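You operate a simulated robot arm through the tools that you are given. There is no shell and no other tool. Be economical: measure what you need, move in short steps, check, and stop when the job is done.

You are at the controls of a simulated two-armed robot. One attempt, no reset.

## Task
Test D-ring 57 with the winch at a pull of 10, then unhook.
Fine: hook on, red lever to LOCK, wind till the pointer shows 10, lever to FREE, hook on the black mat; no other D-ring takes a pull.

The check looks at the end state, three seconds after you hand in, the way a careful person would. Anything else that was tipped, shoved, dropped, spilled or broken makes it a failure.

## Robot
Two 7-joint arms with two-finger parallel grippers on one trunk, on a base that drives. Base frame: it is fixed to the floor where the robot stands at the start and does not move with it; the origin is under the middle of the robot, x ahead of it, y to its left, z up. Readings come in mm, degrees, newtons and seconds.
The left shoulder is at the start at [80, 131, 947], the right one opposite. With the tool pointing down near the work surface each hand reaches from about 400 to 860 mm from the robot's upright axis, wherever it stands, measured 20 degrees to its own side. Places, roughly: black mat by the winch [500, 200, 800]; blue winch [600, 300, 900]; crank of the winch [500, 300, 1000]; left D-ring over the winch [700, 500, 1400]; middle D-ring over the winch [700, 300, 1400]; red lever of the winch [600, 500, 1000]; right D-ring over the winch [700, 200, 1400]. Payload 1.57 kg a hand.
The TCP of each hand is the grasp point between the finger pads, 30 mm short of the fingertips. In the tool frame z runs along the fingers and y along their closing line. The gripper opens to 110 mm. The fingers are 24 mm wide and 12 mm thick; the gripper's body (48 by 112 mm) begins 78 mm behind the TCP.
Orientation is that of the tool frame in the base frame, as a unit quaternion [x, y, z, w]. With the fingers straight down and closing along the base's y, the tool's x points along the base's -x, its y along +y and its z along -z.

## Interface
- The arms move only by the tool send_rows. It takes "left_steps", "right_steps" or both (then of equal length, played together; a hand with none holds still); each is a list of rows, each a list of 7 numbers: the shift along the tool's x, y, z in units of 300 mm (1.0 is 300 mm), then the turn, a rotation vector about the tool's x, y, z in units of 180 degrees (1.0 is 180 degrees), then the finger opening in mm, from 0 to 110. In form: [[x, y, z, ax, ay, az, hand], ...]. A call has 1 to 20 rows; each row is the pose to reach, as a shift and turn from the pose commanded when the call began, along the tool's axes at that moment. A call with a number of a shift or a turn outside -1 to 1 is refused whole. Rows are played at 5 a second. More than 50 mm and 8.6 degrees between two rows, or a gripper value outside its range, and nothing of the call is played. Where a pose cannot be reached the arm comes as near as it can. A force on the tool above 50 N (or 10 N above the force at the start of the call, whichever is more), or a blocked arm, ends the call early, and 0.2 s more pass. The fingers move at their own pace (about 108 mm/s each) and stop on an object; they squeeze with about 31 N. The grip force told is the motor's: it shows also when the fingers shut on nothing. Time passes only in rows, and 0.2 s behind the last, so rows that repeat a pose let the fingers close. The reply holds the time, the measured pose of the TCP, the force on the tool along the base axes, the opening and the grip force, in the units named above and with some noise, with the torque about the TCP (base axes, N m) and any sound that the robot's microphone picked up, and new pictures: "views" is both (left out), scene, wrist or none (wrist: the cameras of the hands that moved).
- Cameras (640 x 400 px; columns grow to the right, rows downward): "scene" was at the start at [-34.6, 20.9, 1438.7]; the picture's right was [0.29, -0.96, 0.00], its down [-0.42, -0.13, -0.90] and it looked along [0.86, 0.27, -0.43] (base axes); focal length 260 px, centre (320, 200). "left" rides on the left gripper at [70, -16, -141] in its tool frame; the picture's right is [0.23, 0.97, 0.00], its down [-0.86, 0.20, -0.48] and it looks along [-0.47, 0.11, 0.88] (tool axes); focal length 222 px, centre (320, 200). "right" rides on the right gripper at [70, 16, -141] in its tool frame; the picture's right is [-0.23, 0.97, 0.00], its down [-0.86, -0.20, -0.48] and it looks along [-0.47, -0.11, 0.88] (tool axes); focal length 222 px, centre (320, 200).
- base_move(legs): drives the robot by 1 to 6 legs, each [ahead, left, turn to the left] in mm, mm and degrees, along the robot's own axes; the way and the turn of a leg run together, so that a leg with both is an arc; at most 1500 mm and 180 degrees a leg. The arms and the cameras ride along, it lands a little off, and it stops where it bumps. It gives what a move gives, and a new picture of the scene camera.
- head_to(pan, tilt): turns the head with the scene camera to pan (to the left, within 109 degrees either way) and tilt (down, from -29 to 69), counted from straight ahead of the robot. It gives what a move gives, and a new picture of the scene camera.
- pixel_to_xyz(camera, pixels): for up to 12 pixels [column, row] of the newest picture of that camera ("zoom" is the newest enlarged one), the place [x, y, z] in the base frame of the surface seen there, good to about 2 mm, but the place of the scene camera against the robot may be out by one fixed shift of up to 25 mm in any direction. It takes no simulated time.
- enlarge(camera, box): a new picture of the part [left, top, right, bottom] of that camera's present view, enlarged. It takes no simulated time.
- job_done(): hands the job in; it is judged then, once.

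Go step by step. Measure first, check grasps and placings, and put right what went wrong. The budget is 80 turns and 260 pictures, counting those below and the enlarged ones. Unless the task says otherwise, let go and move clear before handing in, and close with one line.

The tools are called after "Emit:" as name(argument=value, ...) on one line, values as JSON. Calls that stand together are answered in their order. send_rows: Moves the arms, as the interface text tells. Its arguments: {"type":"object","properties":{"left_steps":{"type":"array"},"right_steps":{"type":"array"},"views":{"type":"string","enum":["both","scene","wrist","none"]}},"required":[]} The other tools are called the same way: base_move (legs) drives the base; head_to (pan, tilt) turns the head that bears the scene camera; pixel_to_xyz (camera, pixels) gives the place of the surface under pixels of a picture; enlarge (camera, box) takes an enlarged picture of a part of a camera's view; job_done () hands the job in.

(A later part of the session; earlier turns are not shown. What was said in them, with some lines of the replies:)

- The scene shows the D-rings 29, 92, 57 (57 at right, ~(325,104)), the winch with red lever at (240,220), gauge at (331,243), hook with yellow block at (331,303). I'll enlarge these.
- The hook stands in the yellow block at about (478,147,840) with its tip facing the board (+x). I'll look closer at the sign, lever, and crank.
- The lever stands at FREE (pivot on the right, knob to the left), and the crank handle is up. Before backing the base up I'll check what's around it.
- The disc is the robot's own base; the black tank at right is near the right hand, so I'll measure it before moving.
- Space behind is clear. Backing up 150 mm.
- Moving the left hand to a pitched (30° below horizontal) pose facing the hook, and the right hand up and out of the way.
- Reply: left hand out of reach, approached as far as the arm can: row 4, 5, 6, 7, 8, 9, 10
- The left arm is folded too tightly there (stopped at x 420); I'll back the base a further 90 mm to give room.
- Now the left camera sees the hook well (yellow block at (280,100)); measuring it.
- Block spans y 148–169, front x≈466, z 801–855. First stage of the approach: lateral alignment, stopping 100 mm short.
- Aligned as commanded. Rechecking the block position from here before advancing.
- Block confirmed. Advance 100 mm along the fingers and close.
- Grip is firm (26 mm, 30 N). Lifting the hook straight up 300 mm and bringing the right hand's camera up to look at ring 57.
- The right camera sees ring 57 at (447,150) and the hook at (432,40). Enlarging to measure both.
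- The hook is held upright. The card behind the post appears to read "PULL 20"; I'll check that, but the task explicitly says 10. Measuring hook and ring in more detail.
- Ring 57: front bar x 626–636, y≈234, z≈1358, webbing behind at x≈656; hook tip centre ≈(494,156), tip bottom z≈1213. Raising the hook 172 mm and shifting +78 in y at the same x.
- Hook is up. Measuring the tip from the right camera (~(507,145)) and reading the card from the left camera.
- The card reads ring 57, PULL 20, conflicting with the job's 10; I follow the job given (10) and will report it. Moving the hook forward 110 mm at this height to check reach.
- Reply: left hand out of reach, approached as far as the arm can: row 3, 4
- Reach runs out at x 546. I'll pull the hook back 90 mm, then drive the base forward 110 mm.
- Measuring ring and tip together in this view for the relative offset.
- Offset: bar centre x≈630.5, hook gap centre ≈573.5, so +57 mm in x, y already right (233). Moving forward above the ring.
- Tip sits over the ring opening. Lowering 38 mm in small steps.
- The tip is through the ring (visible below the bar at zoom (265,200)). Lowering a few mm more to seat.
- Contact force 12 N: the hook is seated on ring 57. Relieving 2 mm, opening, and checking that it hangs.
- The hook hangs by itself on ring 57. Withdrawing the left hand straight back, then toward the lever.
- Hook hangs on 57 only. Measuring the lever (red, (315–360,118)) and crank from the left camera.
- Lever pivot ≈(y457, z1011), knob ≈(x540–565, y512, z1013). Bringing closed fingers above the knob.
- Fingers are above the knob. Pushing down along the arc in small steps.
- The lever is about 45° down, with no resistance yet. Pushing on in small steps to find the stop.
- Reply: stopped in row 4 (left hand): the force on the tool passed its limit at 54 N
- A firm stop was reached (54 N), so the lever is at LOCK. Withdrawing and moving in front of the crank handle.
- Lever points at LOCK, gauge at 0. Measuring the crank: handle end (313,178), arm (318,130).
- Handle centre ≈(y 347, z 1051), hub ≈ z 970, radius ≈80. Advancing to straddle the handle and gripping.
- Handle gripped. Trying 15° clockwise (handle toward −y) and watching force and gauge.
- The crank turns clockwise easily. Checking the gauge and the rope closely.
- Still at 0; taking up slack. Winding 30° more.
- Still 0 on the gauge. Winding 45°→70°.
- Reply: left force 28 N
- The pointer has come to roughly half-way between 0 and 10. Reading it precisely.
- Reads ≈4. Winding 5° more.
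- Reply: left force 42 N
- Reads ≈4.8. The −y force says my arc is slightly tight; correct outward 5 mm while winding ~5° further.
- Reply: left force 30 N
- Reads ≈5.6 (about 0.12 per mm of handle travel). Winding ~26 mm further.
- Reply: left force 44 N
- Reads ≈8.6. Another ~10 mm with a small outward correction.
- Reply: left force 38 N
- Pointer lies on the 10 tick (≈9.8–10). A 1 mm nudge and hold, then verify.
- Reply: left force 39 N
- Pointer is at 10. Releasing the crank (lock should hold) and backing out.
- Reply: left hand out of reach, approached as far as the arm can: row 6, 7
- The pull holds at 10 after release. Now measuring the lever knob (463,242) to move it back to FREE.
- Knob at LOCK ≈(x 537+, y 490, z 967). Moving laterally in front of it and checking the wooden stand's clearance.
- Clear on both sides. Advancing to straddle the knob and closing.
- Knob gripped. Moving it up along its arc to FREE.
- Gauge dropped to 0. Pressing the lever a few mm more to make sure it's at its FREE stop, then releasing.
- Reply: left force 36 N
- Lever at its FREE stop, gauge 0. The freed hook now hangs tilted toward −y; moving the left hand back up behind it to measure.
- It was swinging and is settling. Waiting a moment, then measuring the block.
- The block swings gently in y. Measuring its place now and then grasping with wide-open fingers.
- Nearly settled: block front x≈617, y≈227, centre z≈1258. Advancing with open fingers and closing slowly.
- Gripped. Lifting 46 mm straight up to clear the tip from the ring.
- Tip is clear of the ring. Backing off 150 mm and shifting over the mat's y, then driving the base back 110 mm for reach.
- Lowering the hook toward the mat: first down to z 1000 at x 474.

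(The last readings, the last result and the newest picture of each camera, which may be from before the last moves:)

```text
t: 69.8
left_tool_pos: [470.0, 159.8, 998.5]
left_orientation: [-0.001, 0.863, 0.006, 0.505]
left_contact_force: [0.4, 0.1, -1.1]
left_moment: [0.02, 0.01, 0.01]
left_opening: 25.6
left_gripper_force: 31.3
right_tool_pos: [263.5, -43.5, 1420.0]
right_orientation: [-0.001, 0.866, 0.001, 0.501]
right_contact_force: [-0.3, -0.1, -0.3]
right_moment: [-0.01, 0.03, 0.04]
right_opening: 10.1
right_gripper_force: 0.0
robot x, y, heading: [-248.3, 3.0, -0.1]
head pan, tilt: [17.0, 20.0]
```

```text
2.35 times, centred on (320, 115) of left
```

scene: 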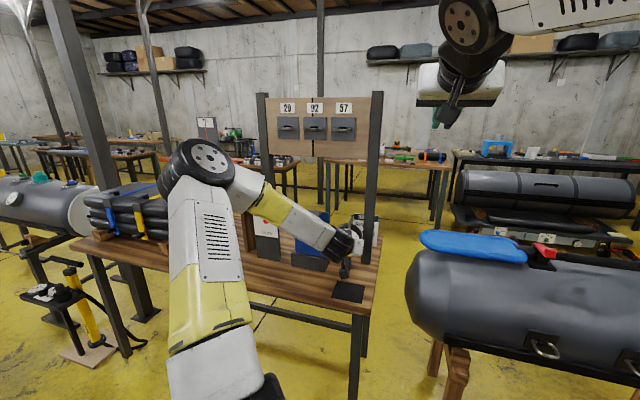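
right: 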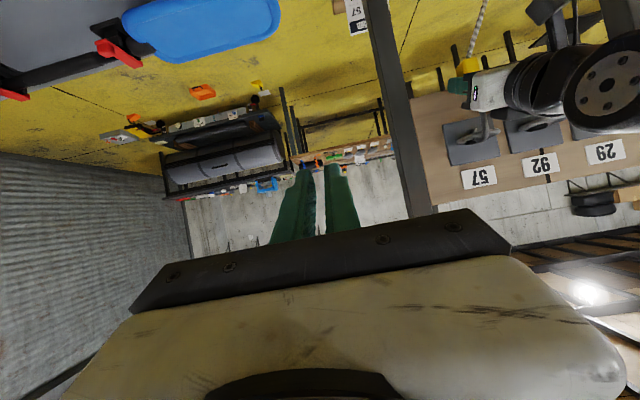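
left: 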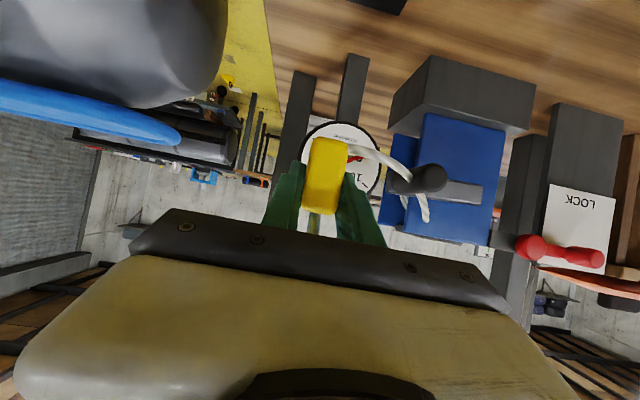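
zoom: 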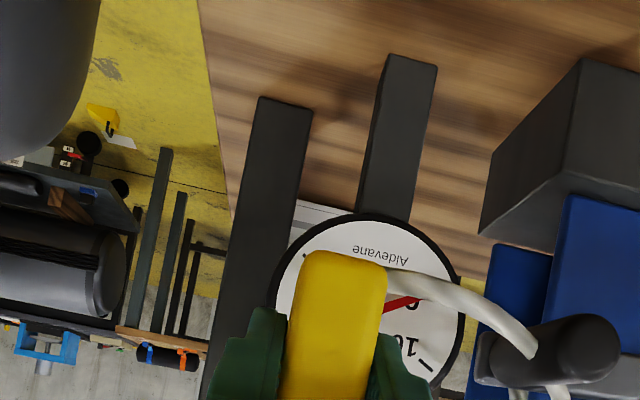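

Lowering to just above the mat (z≈851).

Emit:
send_rows(left_steps=[[0.1, -0.003, 0.064, 0, 0, 0, 0], [0.21, -0.006, 0.128, 0, 0, 0, 0], [0.32, -0.008, 0.192, 0, 0, 0, 0], [0.4215, -0.01, 0.2567, 0, 0, 0, 0], [0.4215, -0.01, 0.2567, 0, 0, 0, 0]])

Emit:
enlarge(camera="scene", box=[270, 200, 400, 310])

Emit:
enlarge(camera="left", box=[220, 70, 440, 230])

```text
t: 71.0
left_tool_pos: [478.0, 164.2, 858.1]
left_orientation: [0.003, 0.864, 0.004, 0.503]
left_contact_force: [-0.9, 0.9, -1.5]
left_moment: [0.02, 0.02, -0.01]
left_opening: 25.5
left_gripper_force: 30.9
left hand out of reach, approached as far as the arm can: row 4, 5
right_tool_pos: [263.1, -44.5, 1420.0]
right_orientation: [-0.001, 0.866, 0.001, 0.5]
right_contact_force: [0.1, -0.6, -0.4]
right_moment: [0.0, 0.04, 0.0]
right_opening: 10.2
right_gripper_force: 0.0
robot x, y, heading: [-249.5, -1.0, 0.2]
head pan, tilt: [17.0, 20.0]
```

scene: 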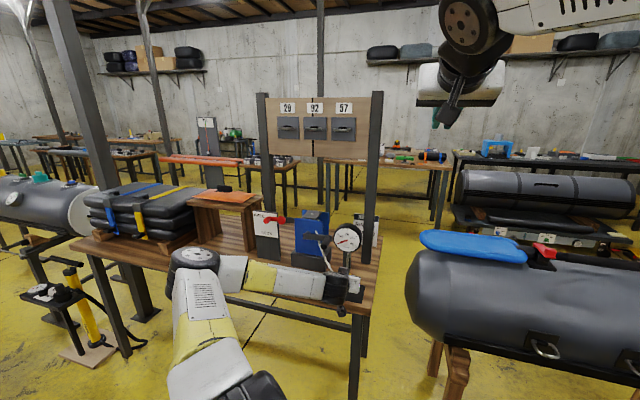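
left: 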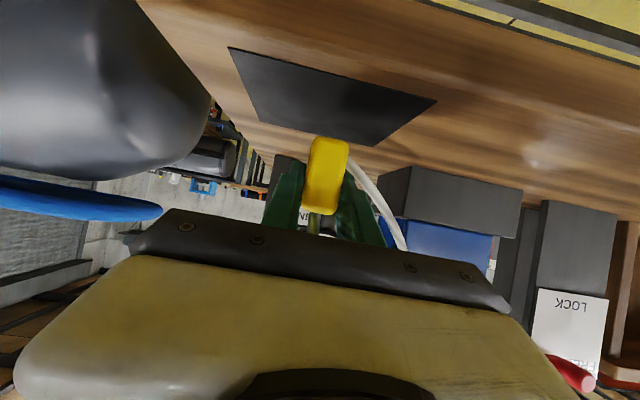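

```text
3.64 times, centred on (335, 255) of scene
```

zoom: 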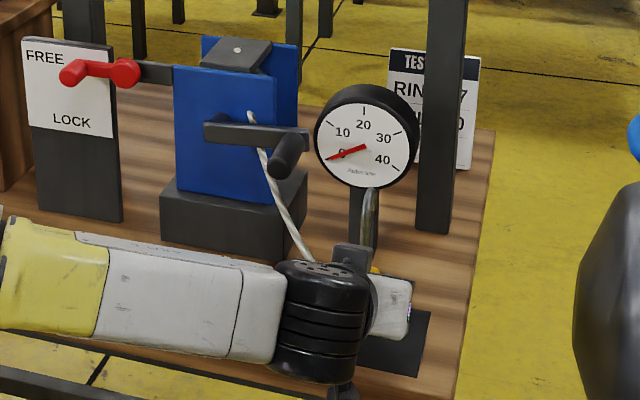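

```text
2.50 times, centred on (330, 150) of left
```

zoom: 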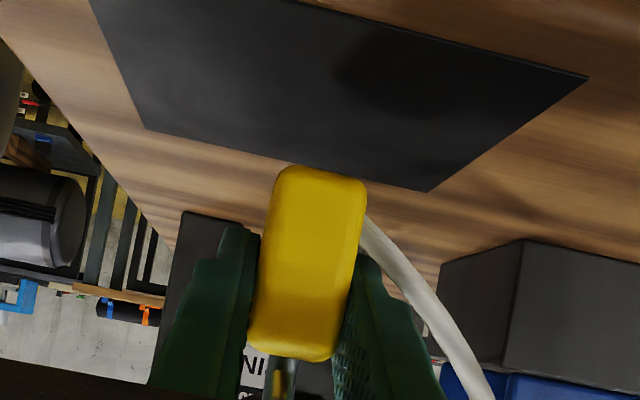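

Arm folding limit again just above the mat. Backing the base 60 mm gives room; then I extend forward.

Emit:
base_move(legs=[[-60, 0, 0]])

Emit:
send_rows(left_steps=[[0, 0, 0, 0, 0, 0, 0]], views="wrist")

Emit:
pixel_to_xyz(camera="left", pixels=[[330, 150], [315, 165], [330, 165], [318, 145], [332, 145]])

```text
t: 72.0
left_tool_pos: [417.3, 162.7, 858.0]
left_orientation: [0.003, 0.865, 0.003, 0.502]
left_contact_force: [-0.3, 0.2, -1.5]
left_moment: [0.0, 0.01, 0.01]
left_opening: 25.8
left_gripper_force: 31.4
right_tool_pos: [202.4, -44.2, 1420.2]
right_orientation: [0.0, 0.866, 0.0, 0.5]
right_contact_force: [0.5, -0.1, 0.9]
right_moment: [-0.02, 0.02, 0.0]
right_opening: 9.9
right_gripper_force: 0.0
robot x, y, heading: [-310.1, -2.9, 0.1]
head pan, tilt: [17.0, 20.0]
```

scene: 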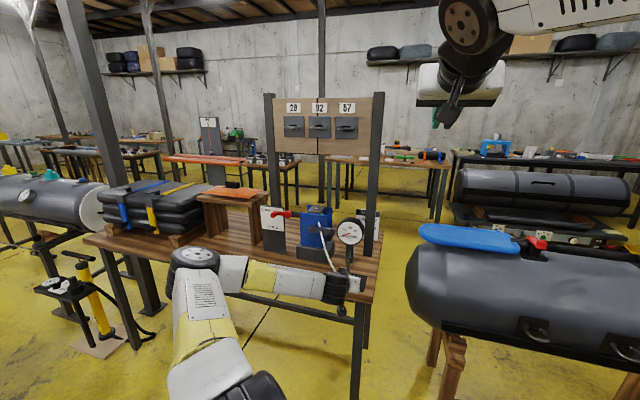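

```text
t: 72.4
left_tool_pos: [416.5, 163.0, 857.5]
left_orientation: [0.004, 0.864, 0.002, 0.503]
left_contact_force: [-0.2, 0.4, -1.0]
left_moment: [0.02, 0.01, 0.03]
left_opening: 25.6
left_gripper_force: 31.5
right_tool_pos: [201.9, -44.9, 1419.9]
right_orientation: [-0.001, 0.866, 0.0, 0.501]
right_contact_force: [-0.4, -1.1, 0.5]
right_moment: [0.01, 0.0, 0.01]
right_opening: 10.3
right_gripper_force: 0.0
robot x, y, heading: [-304.9, 1.2, -0.1]
head pan, tilt: [17.0, 20.0]
```

left: 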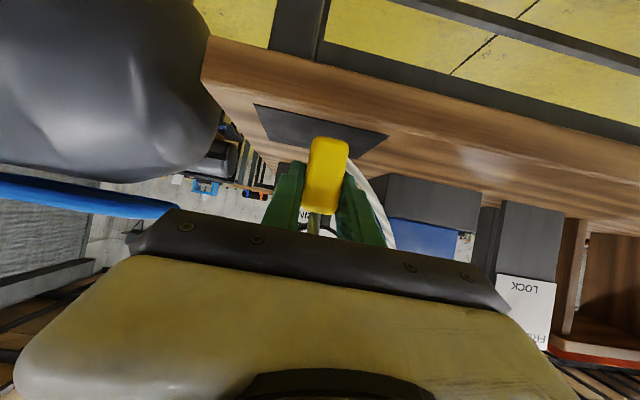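

```text
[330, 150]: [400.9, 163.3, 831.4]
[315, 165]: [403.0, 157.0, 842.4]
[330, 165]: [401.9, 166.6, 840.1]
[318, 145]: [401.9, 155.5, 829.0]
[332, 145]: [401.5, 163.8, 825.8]
```

Moving forward over the mat and then down in 2 mm steps.

Emit:
send_rows(left_steps=[[-0.0374, -0.008, 0.0928, 0, 0, 0, 0], [-0.0748, -0.017, 0.1856, 0, 0, 0, 0], [-0.0748, -0.017, 0.1856, 0, 0, 0, 0], [-0.069, -0.017, 0.1889, 0, 0, 0, 0], [-0.0632, -0.017, 0.1922, 0, 0, 0, 0], [-0.0574, -0.017, 0.1955, 0, 0, 0, 0], [-0.0516, -0.017, 0.1988, 0, 0, 0, 0], [-0.0516, -0.017, 0.1988, 0, 0, 0, 0]], views="wrist")

Emit:
enlarge(camera="left", box=[220, 70, 440, 230])

```text
t: 74.2
left_tool_pos: [475.8, 157.9, 841.7]
left_orientation: [0.004, 0.865, 0.002, 0.502]
left_contact_force: [0.2, 0.1, -0.4]
left_moment: [0.01, 0.0, 0.01]
left_opening: 25.9
left_gripper_force: 30.6
right_tool_pos: [201.0, -44.6, 1419.9]
right_orientation: [0.0, 0.866, 0.0, 0.499]
right_contact_force: [0.0, 0.3, 0.1]
right_moment: [-0.01, 0.03, 0.01]
right_opening: 9.9
right_gripper_force: 0.1
robot x, y, heading: [-306.5, -3.8, -0.1]
head pan, tilt: [17.0, 20.0]
```

left: 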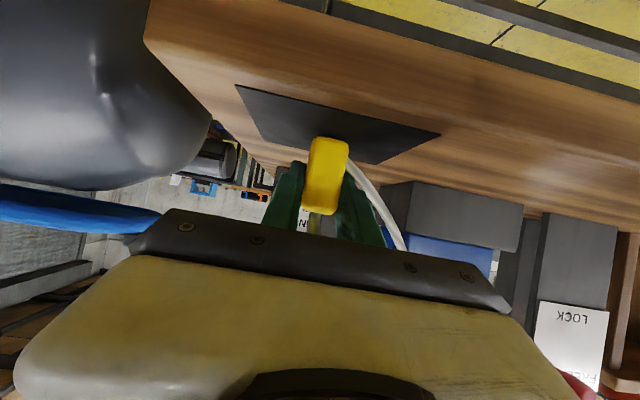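

```text
2.50 times, centred on (330, 150) of left
```

zoom: 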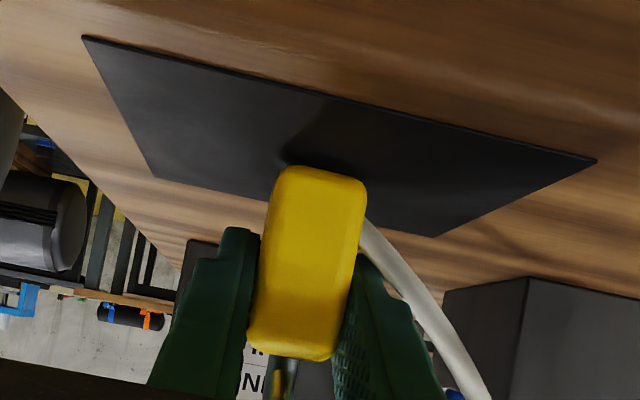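

No contact yet. Measuring the block's lower edge height and the mat around it.

Emit:
pixel_to_xyz(camera="left", pixels=[[330, 138], [328, 140], [330, 145], [320, 142], [340, 145], [345, 130], [300, 130], [240, 88], [435, 134], [375, 162], [262, 140], [320, 208]])

```text
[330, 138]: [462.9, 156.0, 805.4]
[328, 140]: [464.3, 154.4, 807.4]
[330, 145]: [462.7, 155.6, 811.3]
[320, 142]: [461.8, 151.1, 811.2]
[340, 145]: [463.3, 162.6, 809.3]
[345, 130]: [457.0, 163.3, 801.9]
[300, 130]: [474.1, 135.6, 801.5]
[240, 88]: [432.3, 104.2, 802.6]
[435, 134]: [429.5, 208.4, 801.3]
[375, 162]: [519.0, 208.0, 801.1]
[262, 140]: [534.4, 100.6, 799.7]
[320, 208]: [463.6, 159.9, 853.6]
```

Mat centre ≈(478,155); the block bottom is ~2 mm above it. Lowering in 1 mm steps to contact.

Emit:
send_rows(left_steps=[[0.0029, 0, 0.0016, 0, 0, 0, 0], [0.0058, 0, 0.0033, 0, 0, 0, 0], [0.0087, 0, 0.0049, 0, 0, 0, 0], [0.0087, 0, 0.0049, 0, 0, 0, 0]], views="none")

```text
t: 75.2
left_tool_pos: [474.9, 158.2, 840.5]
left_orientation: [0.003, 0.864, 0.003, 0.503]
left_contact_force: [0.2, 1.1, -1.4]
left_moment: [0.03, 0.02, 0.01]
left_opening: 25.8
left_gripper_force: 30.8
right_tool_pos: [200.7, -43.6, 1419.9]
right_orientation: [-0.001, 0.866, 0.001, 0.5]
right_contact_force: [-0.4, 0.4, 0.0]
right_moment: [-0.02, -0.03, -0.01]
right_opening: 9.8
right_gripper_force: 0.0
robot x, y, heading: [-310.4, -1.2, 0.0]
head pan, tilt: [17.0, 20.0]
```

Emit:
send_rows(left_steps=[[0.0029, 0, 0.0016, 0, 0, 0, 0], [0.0058, 0, 0.0033, 0, 0, 0, 0], [0.0087, 0, 0.0049, 0, 0, 0, 0], [0.0087, 0, 0.0049, 0, 0, 0, 0]], views="none")

```text
t: 76.2
left_tool_pos: [476.3, 159.0, 838.7]
left_orientation: [0.004, 0.863, 0.002, 0.505]
left_contact_force: [-1.0, 1.4, 11.7]
left_moment: [-0.11, -0.16, 0.01]
left_opening: 25.9
left_gripper_force: 31.0
right_tool_pos: [199.9, -44.8, 1419.7]
right_orientation: [0.0, 0.866, 0.0, 0.5]
right_contact_force: [-0.7, 0.7, 0.2]
right_moment: [-0.02, 0.01, 0.0]
right_opening: 10.0
right_gripper_force: 0.2
robot x, y, heading: [-309.4, 0.7, -0.0]
head pan, tilt: [17.0, 20.0]
```

Contact at 11.7 N: the block stands on the mat. Easing off 1 mm, opening, then looking before withdrawing.

Emit:
send_rows(left_steps=[[-0.0029, 0, -0.0016, 0, 0, 0, 0], [-0.0029, 0, -0.0016, 0, 0, 0, 28], [-0.0029, 0, -0.0016, 0, 0, 0, 36], [-0.0029, 0, -0.0016, 0, 0, 0, 50], [-0.0029, 0, -0.0016, 0, 0, 0, 70], [-0.0029, 0, -0.0016, 0, 0, 0, 70], [-0.0029, 0, -0.0016, 0, 0, 0, 70]], views="wrist")

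```text
t: 77.8
left_tool_pos: [475.8, 158.6, 838.5]
left_orientation: [0.003, 0.864, 0.003, 0.503]
left_contact_force: [0.3, -0.1, 0.7]
left_moment: [-0.02, -0.01, 0.01]
left_opening: 70.0
left_gripper_force: 0.1
right_tool_pos: [201.2, -43.8, 1420.2]
right_orientation: [-0.001, 0.866, 0.0, 0.5]
right_contact_force: [0.3, -0.4, 0.2]
right_moment: [0.0, 0.0, 0.01]
right_opening: 10.1
right_gripper_force: 0.0
robot x, y, heading: [-306.7, -3.7, 0.1]
head pan, tilt: [17.0, 20.0]
```

left: 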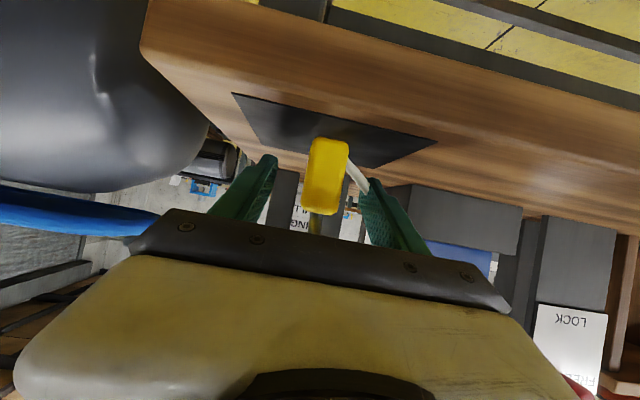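

The block stands by itself. Withdrawing along the finger axis.

Emit:
send_rows(left_steps=[[0, 0, -0.05, 0, 0, 0, 70], [0, 0, -0.12, 0, 0, 0, 70], [0, 0, -0.24, 0, 0, 0, 70], [0, 0, -0.36, 0, 0, 0, 70], [-0.1, 0, -0.42, 0, 0, 0, 70], [-0.2, 0, -0.48, 0, 0, 0, 70], [-0.3, 0, -0.54, 0, 0, 0, 70], [-0.3, 0, -0.54, 0, 0, 0, 70]])

Emit:
enlarge(camera="scene", box=[250, 80, 400, 310])

Emit:
enlarge(camera="left", box=[220, 30, 440, 210])

```text
t: 79.6
left_tool_pos: [379.9, 157.6, 995.9]
left_orientation: [0.004, 0.864, 0.003, 0.503]
left_contact_force: [-0.3, -0.3, -1.1]
left_moment: [-0.04, 0.02, -0.01]
left_opening: 69.9
left_gripper_force: 0.0
right_tool_pos: [202.1, -44.6, 1420.4]
right_orientation: [-0.001, 0.866, 0.001, 0.5]
right_contact_force: [0.7, 0.9, 0.1]
right_moment: [0.0, 0.02, -0.03]
right_opening: 9.9
right_gripper_force: 0.0
robot x, y, heading: [-308.8, 0.1, -0.0]
head pan, tilt: [17.0, 20.0]
```

scene: 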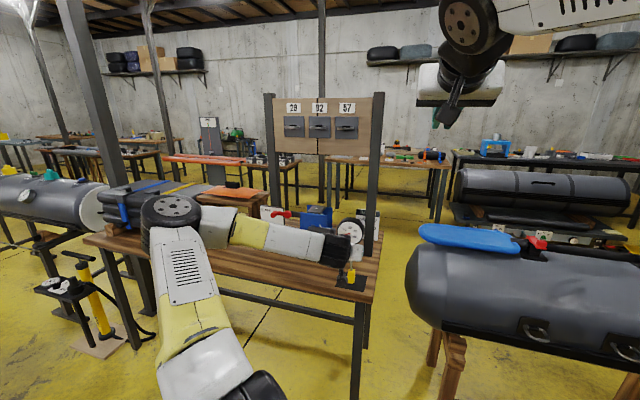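
left: 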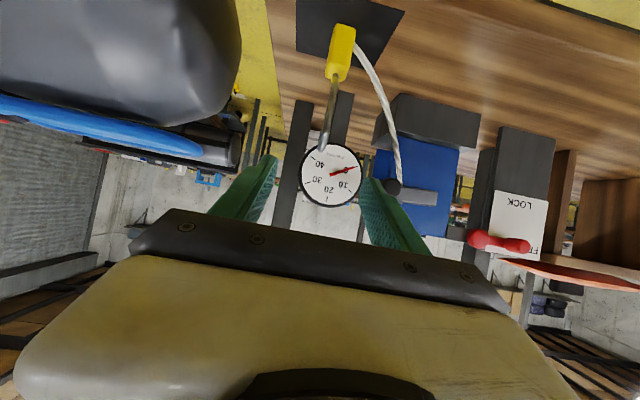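

```text
1.74 times, centred on (325, 195) of scene
```

zoom: 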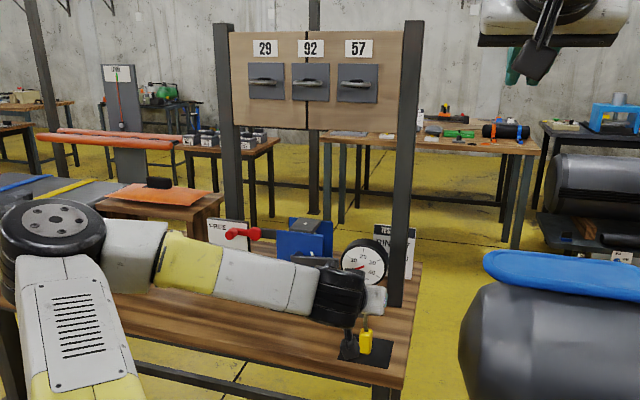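

```text
2.22 times, centred on (330, 120) of left
```

zoom: 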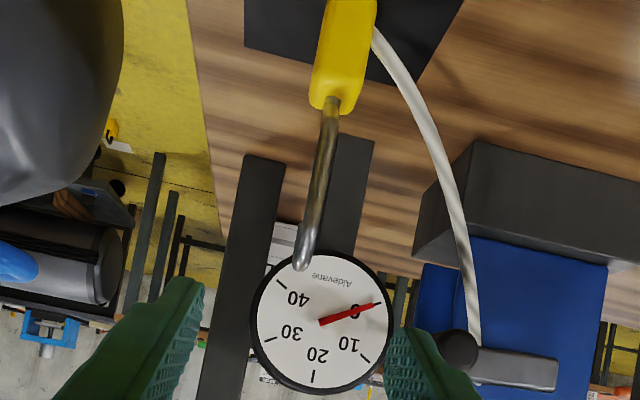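

The hook stands upright on the mat, gauge at 0, lever at FREE, rings untouched. Driving back a little for clearance and a final check.

Emit:
base_move(legs=[[-100, 0, 0]])

Emit:
enlarge(camera="scene", box=[90, 160, 400, 320])

```text
t: 80.7
left_tool_pos: [281.5, 157.8, 996.0]
left_orientation: [0.004, 0.865, 0.003, 0.502]
left_contact_force: [-0.1, -0.5, -0.3]
left_moment: [0.01, 0.01, 0.0]
left_opening: 69.9
left_gripper_force: 0.1
right_tool_pos: [103.5, -43.8, 1419.2]
right_orientation: [-0.001, 0.866, 0.001, 0.5]
right_contact_force: [-0.8, -0.3, 0.6]
right_moment: [0.01, 0.0, 0.0]
right_opening: 10.1
right_gripper_force: 0.0
robot x, y, heading: [-409.0, -1.5, 0.1]
head pan, tilt: [17.0, 20.0]
```

scene: 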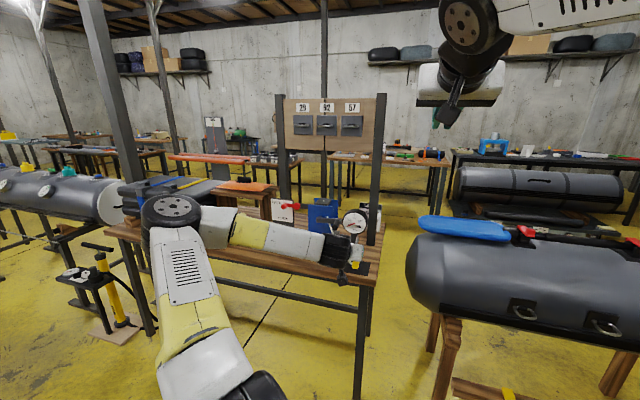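

```text
2.06 times, centred on (245, 240) of scene
```

zoom: 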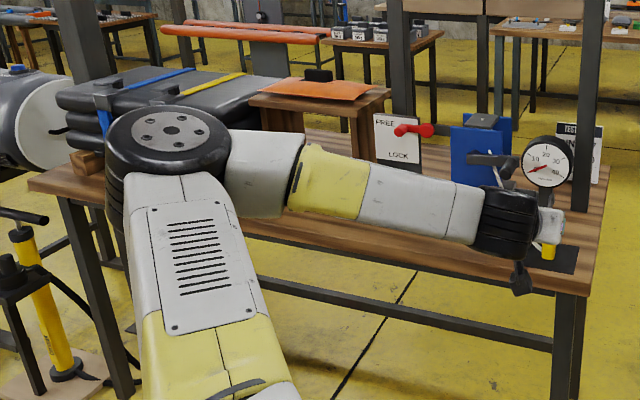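

Everything looks in order: the block is on the mat, the gauge is at 0, the lever is at FREE, and both arms are clear. Handing in.

Emit:
job_done()

```text
The job is handed in.
```

D-ring 57 was pulled until the pointer showed 10; the lever is back at FREE and the hook stands on the black mat. The test card at the winch says PULL 20 for ring 57; I followed your 10.
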